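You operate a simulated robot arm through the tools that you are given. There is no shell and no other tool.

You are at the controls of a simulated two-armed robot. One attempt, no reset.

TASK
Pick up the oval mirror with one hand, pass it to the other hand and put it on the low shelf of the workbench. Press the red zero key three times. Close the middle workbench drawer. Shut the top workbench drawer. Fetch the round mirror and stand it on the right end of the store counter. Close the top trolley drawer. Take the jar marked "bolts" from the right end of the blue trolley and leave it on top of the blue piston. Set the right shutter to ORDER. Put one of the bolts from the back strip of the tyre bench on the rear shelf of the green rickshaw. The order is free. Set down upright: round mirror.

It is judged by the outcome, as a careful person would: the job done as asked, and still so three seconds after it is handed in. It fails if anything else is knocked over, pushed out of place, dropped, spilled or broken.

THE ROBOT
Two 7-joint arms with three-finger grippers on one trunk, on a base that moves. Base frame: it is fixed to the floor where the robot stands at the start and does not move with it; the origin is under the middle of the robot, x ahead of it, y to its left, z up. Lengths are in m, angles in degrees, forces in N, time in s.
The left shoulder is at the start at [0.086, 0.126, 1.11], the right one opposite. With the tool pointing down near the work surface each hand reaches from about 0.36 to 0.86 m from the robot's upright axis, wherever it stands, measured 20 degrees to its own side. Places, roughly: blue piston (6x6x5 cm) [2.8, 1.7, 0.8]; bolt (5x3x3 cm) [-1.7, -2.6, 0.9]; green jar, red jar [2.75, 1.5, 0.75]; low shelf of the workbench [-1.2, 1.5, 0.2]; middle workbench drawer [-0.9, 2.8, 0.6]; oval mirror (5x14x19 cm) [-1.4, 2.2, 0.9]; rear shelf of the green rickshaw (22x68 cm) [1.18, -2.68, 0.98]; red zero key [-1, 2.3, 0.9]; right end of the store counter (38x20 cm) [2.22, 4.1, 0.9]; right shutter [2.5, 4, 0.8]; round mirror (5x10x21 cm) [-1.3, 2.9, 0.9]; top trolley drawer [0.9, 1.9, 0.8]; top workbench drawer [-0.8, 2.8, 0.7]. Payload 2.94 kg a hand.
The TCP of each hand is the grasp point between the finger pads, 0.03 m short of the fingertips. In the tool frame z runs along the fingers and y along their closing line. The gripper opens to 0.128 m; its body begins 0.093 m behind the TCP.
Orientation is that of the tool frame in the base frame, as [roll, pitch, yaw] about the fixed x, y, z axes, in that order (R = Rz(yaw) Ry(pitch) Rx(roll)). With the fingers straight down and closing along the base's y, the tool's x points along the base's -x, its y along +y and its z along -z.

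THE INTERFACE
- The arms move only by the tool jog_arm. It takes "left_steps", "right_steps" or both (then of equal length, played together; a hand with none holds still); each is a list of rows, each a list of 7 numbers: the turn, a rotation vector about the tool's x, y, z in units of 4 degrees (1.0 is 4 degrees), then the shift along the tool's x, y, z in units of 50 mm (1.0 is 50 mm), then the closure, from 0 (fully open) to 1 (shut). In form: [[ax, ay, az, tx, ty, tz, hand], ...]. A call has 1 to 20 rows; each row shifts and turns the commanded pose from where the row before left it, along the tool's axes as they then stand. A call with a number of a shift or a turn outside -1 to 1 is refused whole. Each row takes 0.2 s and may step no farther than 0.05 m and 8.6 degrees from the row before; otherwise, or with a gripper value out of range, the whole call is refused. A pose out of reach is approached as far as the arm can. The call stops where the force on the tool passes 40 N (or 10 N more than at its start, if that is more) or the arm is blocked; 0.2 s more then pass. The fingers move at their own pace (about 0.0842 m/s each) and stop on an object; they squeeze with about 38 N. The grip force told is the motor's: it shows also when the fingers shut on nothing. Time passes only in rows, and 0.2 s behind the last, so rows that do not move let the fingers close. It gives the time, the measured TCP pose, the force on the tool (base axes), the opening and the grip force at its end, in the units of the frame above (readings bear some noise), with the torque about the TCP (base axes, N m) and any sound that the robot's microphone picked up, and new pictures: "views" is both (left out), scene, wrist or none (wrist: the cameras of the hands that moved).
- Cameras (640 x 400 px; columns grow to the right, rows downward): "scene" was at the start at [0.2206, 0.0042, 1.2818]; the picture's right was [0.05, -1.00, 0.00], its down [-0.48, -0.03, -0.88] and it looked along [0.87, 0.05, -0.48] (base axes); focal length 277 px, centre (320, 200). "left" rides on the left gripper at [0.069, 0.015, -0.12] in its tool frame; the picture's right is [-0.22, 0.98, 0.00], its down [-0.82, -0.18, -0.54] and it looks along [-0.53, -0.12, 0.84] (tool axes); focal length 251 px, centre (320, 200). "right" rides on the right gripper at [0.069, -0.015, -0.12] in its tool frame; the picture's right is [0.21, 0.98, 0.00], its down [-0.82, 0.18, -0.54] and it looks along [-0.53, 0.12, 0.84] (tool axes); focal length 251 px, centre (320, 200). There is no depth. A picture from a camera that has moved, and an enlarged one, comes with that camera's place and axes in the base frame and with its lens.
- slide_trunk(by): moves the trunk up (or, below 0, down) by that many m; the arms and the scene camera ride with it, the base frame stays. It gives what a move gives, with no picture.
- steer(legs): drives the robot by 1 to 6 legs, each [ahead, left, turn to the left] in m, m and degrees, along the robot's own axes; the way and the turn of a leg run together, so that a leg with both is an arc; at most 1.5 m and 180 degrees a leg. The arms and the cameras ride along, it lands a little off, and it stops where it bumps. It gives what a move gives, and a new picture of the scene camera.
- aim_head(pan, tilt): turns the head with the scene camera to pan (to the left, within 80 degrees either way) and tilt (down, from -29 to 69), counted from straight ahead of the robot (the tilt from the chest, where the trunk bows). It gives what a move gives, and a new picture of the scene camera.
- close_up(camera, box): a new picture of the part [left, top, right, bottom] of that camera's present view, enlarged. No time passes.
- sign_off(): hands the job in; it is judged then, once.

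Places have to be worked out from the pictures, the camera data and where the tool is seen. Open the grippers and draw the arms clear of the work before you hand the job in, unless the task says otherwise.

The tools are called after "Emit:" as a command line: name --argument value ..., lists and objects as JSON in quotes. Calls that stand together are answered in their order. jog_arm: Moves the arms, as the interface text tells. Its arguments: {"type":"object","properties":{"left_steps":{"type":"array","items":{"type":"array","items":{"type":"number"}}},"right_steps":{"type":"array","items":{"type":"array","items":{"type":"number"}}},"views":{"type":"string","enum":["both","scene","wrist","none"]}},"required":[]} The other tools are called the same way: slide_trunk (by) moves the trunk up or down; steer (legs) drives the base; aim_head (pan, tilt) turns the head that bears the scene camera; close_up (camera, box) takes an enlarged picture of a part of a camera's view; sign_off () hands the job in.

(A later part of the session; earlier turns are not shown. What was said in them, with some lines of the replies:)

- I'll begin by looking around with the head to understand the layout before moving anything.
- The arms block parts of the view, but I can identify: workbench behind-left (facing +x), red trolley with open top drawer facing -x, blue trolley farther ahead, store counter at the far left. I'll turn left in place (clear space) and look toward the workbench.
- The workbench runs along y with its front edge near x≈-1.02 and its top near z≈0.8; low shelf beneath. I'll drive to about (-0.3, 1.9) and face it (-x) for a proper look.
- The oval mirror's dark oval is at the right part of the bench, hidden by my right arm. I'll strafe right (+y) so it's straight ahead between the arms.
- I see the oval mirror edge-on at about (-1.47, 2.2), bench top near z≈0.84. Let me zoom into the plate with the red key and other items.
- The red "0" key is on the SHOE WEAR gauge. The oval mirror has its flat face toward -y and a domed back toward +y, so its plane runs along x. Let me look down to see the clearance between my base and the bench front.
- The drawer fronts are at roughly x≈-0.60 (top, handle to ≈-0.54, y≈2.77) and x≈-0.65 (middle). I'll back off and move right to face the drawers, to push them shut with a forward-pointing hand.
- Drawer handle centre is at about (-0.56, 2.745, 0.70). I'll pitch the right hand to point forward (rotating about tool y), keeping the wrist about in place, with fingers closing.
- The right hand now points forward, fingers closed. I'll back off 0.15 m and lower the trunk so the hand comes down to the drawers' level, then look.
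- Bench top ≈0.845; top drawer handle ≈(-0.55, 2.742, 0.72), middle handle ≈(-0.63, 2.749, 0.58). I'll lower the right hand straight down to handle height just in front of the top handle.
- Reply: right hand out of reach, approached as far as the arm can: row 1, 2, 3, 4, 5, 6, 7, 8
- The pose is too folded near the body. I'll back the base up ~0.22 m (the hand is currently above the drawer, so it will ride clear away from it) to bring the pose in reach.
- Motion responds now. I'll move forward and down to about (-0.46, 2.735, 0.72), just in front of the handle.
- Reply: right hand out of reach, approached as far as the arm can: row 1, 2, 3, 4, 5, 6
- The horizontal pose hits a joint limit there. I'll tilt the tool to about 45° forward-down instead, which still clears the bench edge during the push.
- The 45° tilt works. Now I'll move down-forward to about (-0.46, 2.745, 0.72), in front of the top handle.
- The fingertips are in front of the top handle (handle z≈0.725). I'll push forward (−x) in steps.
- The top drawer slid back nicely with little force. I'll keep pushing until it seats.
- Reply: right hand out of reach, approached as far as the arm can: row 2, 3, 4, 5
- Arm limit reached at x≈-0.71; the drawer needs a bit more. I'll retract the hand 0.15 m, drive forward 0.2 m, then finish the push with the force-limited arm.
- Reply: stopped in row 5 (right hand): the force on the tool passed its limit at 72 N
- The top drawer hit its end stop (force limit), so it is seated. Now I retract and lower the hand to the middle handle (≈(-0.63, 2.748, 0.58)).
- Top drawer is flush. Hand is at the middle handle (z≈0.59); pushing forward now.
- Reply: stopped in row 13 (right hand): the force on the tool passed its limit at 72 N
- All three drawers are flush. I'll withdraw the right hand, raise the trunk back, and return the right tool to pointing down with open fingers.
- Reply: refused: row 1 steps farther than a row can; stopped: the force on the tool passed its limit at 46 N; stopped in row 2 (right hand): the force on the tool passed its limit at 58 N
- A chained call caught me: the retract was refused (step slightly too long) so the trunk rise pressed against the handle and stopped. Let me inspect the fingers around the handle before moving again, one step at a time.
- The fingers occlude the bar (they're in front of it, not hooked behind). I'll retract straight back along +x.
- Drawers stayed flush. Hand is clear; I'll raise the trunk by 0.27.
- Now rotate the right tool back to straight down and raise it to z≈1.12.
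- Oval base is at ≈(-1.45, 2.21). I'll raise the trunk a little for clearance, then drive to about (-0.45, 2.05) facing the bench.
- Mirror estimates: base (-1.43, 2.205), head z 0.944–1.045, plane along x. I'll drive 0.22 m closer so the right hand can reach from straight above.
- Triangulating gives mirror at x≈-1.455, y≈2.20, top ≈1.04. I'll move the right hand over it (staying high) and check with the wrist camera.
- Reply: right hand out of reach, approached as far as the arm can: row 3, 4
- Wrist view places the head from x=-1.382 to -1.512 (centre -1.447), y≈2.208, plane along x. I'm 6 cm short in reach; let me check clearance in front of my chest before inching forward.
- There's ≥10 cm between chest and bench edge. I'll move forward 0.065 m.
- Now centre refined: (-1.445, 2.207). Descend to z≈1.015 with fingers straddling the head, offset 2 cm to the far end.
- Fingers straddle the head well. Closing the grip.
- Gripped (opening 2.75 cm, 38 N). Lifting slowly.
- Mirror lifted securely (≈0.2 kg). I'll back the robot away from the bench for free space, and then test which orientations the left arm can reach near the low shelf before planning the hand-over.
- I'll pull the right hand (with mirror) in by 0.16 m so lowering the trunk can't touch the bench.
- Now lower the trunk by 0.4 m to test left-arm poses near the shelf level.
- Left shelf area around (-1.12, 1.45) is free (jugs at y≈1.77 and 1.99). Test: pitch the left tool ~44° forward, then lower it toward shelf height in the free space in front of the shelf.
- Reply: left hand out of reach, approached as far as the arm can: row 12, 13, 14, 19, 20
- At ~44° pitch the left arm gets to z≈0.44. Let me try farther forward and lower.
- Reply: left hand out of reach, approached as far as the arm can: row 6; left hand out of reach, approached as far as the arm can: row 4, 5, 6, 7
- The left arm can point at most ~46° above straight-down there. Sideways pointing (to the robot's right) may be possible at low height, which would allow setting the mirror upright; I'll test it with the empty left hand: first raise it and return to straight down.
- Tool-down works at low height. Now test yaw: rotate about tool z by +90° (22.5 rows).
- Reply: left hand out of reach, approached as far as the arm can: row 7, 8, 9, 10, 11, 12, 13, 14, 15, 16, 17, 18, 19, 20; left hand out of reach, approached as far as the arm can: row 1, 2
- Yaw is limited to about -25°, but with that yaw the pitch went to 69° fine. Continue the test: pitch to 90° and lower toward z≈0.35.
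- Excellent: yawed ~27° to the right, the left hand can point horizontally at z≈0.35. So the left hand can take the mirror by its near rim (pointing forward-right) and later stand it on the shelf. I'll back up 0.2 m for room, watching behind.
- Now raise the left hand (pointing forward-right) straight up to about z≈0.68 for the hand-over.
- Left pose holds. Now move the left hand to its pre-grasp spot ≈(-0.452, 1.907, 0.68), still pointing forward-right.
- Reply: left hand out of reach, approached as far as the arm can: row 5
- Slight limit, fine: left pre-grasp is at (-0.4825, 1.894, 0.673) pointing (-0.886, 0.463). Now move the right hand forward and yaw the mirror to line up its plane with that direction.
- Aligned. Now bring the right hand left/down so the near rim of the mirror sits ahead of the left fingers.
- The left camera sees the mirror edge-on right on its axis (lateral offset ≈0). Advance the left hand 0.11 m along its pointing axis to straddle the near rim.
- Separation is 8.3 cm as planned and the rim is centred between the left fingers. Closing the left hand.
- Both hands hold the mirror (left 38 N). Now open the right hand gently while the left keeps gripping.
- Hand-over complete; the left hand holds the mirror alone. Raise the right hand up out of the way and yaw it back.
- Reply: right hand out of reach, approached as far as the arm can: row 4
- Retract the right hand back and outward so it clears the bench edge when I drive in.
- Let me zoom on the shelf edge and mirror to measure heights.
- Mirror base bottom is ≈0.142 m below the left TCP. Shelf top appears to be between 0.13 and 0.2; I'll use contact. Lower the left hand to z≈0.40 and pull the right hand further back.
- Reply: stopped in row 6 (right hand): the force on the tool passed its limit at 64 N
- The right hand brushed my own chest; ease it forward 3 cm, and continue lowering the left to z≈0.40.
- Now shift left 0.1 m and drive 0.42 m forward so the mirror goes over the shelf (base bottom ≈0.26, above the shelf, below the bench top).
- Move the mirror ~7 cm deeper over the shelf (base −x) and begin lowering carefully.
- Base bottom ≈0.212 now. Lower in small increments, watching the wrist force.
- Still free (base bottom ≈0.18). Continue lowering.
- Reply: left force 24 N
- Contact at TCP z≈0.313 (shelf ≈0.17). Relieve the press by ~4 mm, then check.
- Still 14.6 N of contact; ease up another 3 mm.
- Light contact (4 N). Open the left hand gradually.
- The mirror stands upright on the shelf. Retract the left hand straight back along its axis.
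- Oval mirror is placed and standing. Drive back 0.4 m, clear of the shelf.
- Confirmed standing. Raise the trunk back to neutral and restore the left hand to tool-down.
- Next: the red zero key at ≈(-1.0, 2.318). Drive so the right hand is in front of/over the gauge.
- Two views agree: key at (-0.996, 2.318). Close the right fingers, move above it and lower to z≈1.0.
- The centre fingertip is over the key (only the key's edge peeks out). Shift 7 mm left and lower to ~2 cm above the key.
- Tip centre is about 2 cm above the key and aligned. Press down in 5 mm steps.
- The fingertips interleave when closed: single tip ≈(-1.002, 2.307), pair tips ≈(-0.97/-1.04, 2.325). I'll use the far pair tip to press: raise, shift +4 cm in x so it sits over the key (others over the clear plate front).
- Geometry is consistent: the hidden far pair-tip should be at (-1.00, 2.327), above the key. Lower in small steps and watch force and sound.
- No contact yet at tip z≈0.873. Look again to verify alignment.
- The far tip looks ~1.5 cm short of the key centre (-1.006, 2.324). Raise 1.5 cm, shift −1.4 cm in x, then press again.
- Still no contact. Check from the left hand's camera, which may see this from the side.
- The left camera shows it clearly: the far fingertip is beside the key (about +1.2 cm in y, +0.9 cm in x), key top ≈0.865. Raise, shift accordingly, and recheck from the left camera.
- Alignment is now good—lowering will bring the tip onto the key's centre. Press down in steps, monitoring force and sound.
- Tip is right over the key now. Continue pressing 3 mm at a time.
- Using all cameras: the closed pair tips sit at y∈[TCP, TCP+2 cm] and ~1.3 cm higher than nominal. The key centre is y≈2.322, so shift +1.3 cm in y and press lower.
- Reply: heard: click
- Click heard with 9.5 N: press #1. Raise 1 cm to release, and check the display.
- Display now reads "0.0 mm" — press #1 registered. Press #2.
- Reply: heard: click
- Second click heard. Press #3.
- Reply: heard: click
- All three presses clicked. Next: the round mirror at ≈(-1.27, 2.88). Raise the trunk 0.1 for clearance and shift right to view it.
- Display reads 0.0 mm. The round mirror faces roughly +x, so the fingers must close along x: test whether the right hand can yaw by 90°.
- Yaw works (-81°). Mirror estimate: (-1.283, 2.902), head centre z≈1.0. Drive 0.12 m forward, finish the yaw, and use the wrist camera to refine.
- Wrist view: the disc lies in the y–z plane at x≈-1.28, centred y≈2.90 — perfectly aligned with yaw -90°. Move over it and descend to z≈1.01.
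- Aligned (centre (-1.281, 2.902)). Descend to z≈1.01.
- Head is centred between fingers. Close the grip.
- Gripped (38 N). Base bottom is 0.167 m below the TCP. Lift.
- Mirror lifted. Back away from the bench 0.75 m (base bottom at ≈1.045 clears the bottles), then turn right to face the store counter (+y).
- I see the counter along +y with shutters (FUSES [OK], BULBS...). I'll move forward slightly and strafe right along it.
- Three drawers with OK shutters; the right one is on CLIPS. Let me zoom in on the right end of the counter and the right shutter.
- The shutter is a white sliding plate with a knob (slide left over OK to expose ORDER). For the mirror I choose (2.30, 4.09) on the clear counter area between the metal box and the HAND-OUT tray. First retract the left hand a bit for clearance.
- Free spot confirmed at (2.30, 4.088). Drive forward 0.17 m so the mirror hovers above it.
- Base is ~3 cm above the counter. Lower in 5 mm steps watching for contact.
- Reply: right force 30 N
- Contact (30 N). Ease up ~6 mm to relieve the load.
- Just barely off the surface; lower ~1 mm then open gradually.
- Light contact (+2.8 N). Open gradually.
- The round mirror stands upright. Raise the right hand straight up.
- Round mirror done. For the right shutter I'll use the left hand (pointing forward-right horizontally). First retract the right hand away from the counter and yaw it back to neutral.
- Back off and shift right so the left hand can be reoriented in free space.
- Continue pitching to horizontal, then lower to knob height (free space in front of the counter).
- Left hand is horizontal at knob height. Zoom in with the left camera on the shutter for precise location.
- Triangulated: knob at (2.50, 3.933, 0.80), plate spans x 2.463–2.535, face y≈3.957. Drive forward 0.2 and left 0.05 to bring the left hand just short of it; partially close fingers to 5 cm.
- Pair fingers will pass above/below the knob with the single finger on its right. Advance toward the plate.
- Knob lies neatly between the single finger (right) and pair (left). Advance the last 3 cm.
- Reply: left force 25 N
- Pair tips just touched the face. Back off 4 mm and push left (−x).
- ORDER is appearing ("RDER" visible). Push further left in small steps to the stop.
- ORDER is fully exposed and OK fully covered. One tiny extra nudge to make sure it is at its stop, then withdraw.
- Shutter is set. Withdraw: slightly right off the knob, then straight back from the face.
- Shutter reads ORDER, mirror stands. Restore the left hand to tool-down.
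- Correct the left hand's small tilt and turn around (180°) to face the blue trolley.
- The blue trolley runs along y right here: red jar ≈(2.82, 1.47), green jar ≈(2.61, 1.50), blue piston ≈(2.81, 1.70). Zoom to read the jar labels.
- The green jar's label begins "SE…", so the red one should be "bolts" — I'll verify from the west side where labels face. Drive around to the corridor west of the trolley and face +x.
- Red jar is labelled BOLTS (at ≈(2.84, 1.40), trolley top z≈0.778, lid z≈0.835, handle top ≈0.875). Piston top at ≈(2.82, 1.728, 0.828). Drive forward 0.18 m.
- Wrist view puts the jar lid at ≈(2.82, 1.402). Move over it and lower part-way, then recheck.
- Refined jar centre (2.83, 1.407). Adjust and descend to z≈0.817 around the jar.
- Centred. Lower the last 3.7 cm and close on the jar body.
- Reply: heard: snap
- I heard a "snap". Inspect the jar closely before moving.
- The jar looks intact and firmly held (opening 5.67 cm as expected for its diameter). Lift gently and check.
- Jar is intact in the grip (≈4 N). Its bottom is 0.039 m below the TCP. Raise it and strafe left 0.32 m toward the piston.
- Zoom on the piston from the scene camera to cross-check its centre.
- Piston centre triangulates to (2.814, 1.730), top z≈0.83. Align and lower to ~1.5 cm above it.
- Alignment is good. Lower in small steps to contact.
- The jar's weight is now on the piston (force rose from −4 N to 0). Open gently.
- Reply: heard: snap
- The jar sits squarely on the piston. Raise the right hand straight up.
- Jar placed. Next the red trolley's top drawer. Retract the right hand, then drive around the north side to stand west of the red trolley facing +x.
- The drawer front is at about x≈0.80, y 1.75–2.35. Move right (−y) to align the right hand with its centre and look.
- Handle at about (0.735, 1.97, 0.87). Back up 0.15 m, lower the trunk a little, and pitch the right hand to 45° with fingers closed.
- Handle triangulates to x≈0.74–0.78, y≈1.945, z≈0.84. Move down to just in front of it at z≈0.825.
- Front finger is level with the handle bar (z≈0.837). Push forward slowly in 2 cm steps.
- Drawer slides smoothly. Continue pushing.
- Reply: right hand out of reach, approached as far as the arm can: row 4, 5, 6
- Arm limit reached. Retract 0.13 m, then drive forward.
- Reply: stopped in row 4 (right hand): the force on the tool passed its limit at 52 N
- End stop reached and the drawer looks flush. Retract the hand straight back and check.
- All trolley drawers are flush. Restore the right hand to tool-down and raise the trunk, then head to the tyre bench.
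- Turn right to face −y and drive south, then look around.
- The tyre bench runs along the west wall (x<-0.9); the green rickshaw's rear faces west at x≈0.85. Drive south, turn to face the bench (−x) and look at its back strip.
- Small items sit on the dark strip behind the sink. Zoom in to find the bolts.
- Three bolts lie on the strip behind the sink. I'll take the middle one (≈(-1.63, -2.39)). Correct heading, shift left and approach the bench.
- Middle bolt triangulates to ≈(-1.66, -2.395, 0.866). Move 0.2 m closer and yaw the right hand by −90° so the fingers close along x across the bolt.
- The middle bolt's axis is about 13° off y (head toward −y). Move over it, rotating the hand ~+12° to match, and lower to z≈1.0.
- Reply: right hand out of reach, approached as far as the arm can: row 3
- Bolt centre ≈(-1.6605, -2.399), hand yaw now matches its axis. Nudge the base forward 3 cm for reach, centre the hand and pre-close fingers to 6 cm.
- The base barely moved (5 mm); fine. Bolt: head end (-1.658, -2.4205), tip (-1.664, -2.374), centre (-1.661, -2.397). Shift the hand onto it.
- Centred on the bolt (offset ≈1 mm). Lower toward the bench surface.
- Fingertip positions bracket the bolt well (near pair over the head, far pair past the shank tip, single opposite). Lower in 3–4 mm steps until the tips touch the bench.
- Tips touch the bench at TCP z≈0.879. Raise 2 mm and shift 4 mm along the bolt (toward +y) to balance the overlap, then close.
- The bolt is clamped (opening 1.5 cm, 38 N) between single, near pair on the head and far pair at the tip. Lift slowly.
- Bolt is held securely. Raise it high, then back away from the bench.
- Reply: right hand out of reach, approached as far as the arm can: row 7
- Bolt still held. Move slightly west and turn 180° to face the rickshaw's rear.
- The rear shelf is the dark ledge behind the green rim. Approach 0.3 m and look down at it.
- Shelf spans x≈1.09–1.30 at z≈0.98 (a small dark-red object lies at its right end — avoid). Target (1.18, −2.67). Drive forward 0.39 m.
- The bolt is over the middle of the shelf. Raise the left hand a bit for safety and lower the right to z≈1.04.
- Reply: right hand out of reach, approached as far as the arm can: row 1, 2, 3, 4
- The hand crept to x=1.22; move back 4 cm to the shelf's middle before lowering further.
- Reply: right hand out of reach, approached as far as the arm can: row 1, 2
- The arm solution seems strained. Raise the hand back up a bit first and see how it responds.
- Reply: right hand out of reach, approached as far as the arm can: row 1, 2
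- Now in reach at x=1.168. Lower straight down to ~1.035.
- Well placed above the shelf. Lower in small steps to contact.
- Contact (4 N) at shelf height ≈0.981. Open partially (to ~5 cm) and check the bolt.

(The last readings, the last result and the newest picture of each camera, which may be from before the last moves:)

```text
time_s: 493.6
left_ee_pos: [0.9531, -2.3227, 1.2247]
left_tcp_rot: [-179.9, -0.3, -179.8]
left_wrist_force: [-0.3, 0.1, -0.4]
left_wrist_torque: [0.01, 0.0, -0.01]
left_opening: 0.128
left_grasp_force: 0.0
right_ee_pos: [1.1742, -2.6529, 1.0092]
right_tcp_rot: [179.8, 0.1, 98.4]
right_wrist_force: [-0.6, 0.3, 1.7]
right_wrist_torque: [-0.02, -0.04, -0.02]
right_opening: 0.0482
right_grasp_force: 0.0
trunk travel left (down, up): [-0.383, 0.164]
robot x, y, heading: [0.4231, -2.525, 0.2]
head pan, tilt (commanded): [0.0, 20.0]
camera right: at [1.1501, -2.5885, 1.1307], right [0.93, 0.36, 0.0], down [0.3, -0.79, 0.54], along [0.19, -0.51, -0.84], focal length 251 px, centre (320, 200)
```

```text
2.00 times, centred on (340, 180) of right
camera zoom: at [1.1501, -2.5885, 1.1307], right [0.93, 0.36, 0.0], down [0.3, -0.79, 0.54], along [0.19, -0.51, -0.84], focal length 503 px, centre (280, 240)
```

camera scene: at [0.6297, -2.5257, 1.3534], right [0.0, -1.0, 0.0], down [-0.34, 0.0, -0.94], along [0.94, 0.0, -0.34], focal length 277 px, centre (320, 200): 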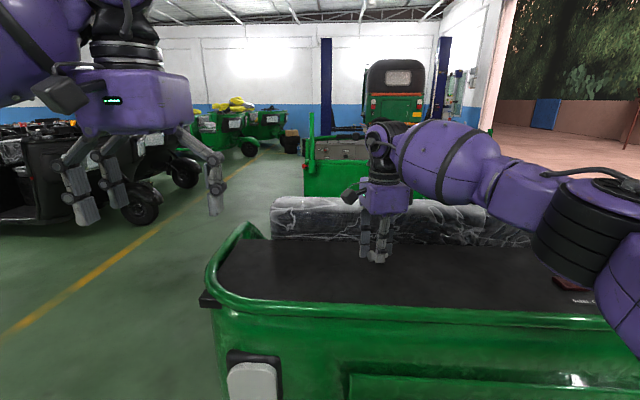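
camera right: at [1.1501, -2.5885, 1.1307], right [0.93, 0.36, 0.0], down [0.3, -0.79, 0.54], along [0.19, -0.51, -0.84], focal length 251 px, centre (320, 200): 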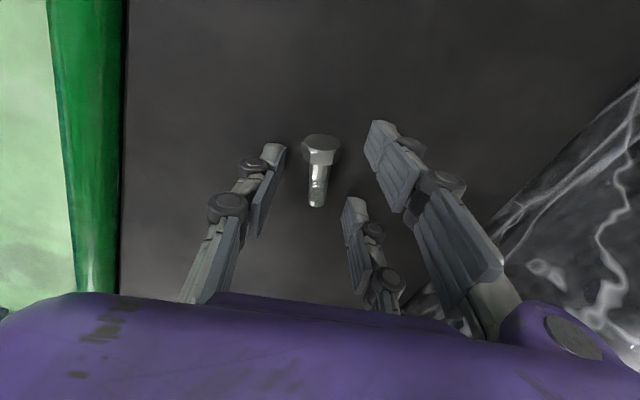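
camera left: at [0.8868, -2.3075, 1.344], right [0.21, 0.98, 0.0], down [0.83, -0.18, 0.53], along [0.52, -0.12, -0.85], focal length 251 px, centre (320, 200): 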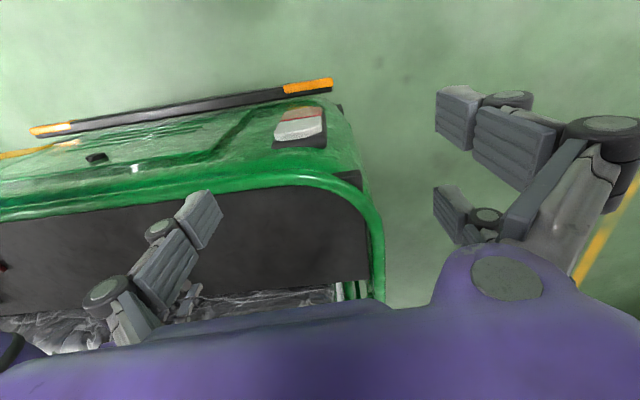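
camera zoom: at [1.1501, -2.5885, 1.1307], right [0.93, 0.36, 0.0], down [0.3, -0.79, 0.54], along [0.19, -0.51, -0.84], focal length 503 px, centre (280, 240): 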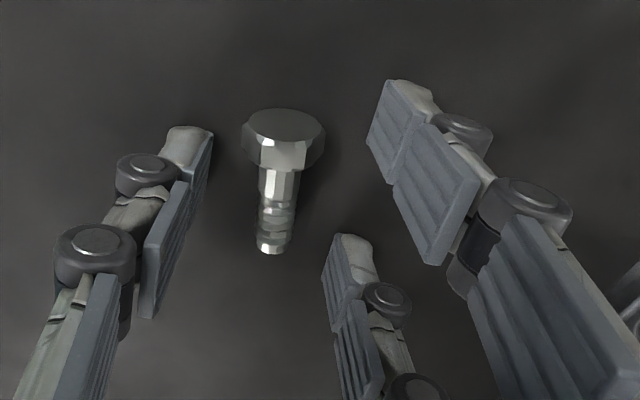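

The bolt lies on the shelf, released. Raise the hand straight up, then draw it back.

Emit:
jog_arm --right_steps '[[0, 0, 0, 0, 0, -0.4, 0.62], [0, 0, 0, 0, 0, -0.6, 0.62], [0, 0, 0, 0, 0, -0.6, 0.62], [0, 0, 0, 0, -0.3, -0.5, 0.62], [0, 0, 0, 0.07, -0.5, -0.5, 0.62], [0, 0, 0, 0.12, -0.8, 0, 0.3], [0, 0, 0, 0.12, -0.8, 0, 0]]' --views "scene"

Emit:
close_up --camera "scene" --box '[200, 190, 640, 340]'

```text
time_s: 495.2
left_ee_pos: [0.9501, -2.3236, 1.2259]
left_tcp_rot: [-179.8, -0.4, -179.8]
left_wrist_force: [-0.2, 0.9, -0.3]
left_wrist_torque: [0.0, 0.01, 0.02]
left_opening: 0.1282
left_grasp_force: 0.0
right_ee_pos: [1.0537, -2.6597, 1.1418]
right_tcp_rot: [179.9, 0.0, 98.4]
right_wrist_force: [-1.2, 0.2, 0.6]
right_wrist_torque: [0.05, -0.06, 0.0]
right_opening: 0.1259
right_grasp_force: 0.0
trunk travel left (down, up): [-0.383, 0.164]
robot x, y, heading: [0.4174, -2.5253, 0.2]
head pan, tilt (commanded): [0.0, 20.0]
camera scene: at [0.6276, -2.5265, 1.3537], right [0.0, -1.0, 0.0], down [-0.34, 0.0, -0.94], along [0.94, 0.0, -0.34], focal length 277 px, centre (320, 200)
```

scene: 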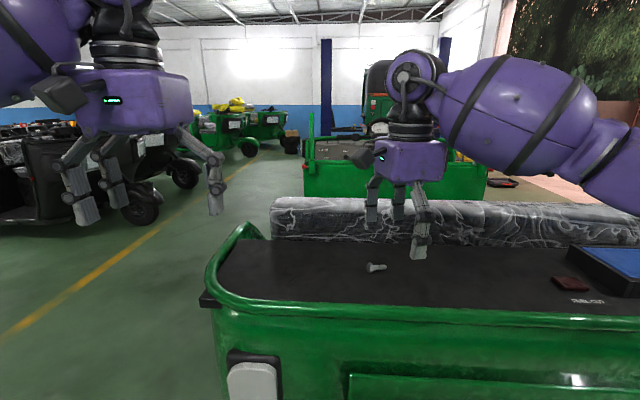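

```text
1.45 times, centred on (420, 265) of scene
camera zoom: at [0.6276, -2.5265, 1.3537], right [0.0, -1.0, 0.0], down [-0.34, 0.0, -0.94], along [0.94, 0.0, -0.34], focal length 403 px, centre (174, 106)
```

zoom: 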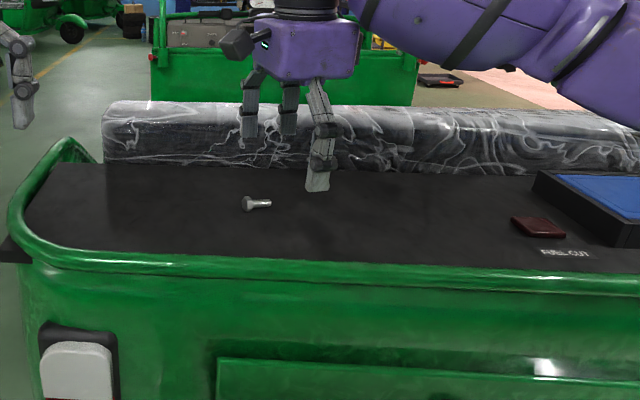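

The bolt rests on the rear shelf. Back the robot away so the arms are clear of the rickshaw.

Emit:
steer --legs '[[-0.5, 0, 0]]'

Emit:
close_up --camera "scene" --box '[220, 100, 560, 280]'

```text
time_s: 498.2
left_ee_pos: [0.4574, -2.3248, 1.224]
left_tcp_rot: [-179.9, -0.5, -179.7]
left_wrist_force: [-0.8, -0.2, -0.1]
left_wrist_torque: [-0.01, -0.01, 0.0]
left_opening: 0.1279
left_grasp_force: 0.0
right_ee_pos: [0.5603, -2.66, 1.1402]
right_tcp_rot: [179.9, 0.0, 98.6]
right_wrist_force: [-1.7, 0.1, -0.4]
right_wrist_torque: [0.01, -0.02, 0.02]
right_opening: 0.1279
right_grasp_force: 0.0
trunk travel left (down, up): [-0.383, 0.164]
robot x, y, heading: [-0.0777, -2.5262, 0.5]
head pan, tilt (commanded): [0.0, 20.0]
camera scene: at [0.1332, -2.5276, 1.3535], right [0.01, -1.0, 0.0], down [-0.34, 0.0, -0.94], along [0.94, 0.01, -0.34], focal length 277 px, centre (320, 200)
```

scene: 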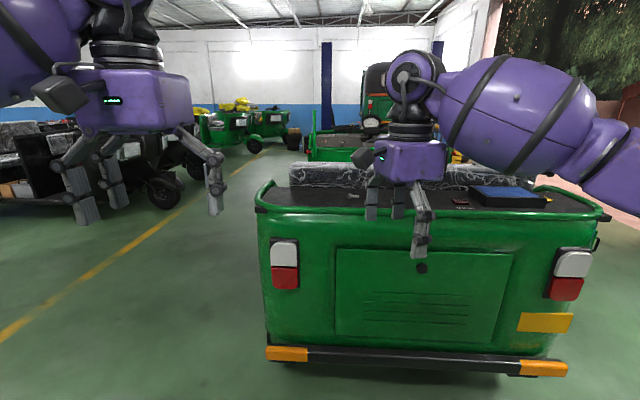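

```text
1.88 times, centred on (390, 190) of scene
camera zoom: at [0.1332, -2.5276, 1.3535], right [0.01, -1.0, 0.0], down [-0.34, 0.0, -0.94], along [0.94, 0.01, -0.34], focal length 522 px, centre (188, 219)
```

zoom: 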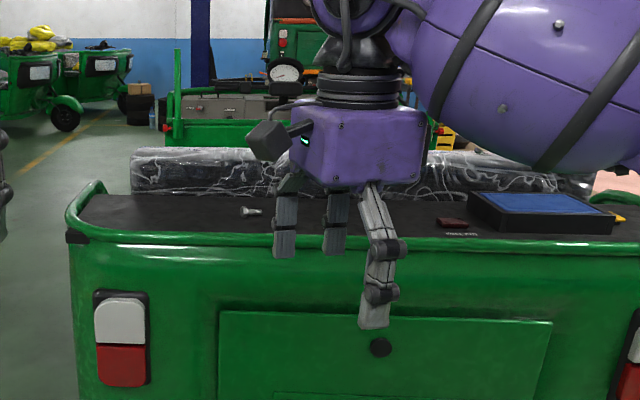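

Everything is in place, both grippers are open and the arms are clear of all work. Handing in.

Emit:
sign_off

```text
The job is handed in.
```

I've handed the job in with all nine tasks done. I checked each one by camera or sensor reading when I did it, but I didn't go back for a full check at the end.

| Task | Final state |
|---|---|
| Oval mirror | Picked up with the right hand, passed to the left in mid-air, standing on the low shelf of the workbench |
| Red zero key | Pressed three times, one click heard per press; the display reads 0.0 mm |
| Middle workbench drawer | Closed and flush |
| Top workbench drawer | Closed and flush |
| Round mirror | Standing upright on the right end of the store counter |
| Top trolley drawer | Closed and flush |
| "Bolts" jar (the red one) | Sitting squarely on top of the blue piston |
| Right shutter | Slid left; ORDER fully showing, OK covered |
| Bolt | The middle one from the back strip, now on the rear shelf of the green rickshaw |

- **Snap sound:** I heard a "snap" when I gripped the bolts jar and another when I let go. The jar and lid look intact and nothing came loose.
- **Pressed handle:** After closing the middle workbench drawer, I raised my body while my right hand was still on its handle. The hand pushed on it with up to about 58 N before stopping. The drawers stayed shut and looked undamaged.

I saw nothing knocked over or pushed out of place. Both grippers are open and the arms are clear.
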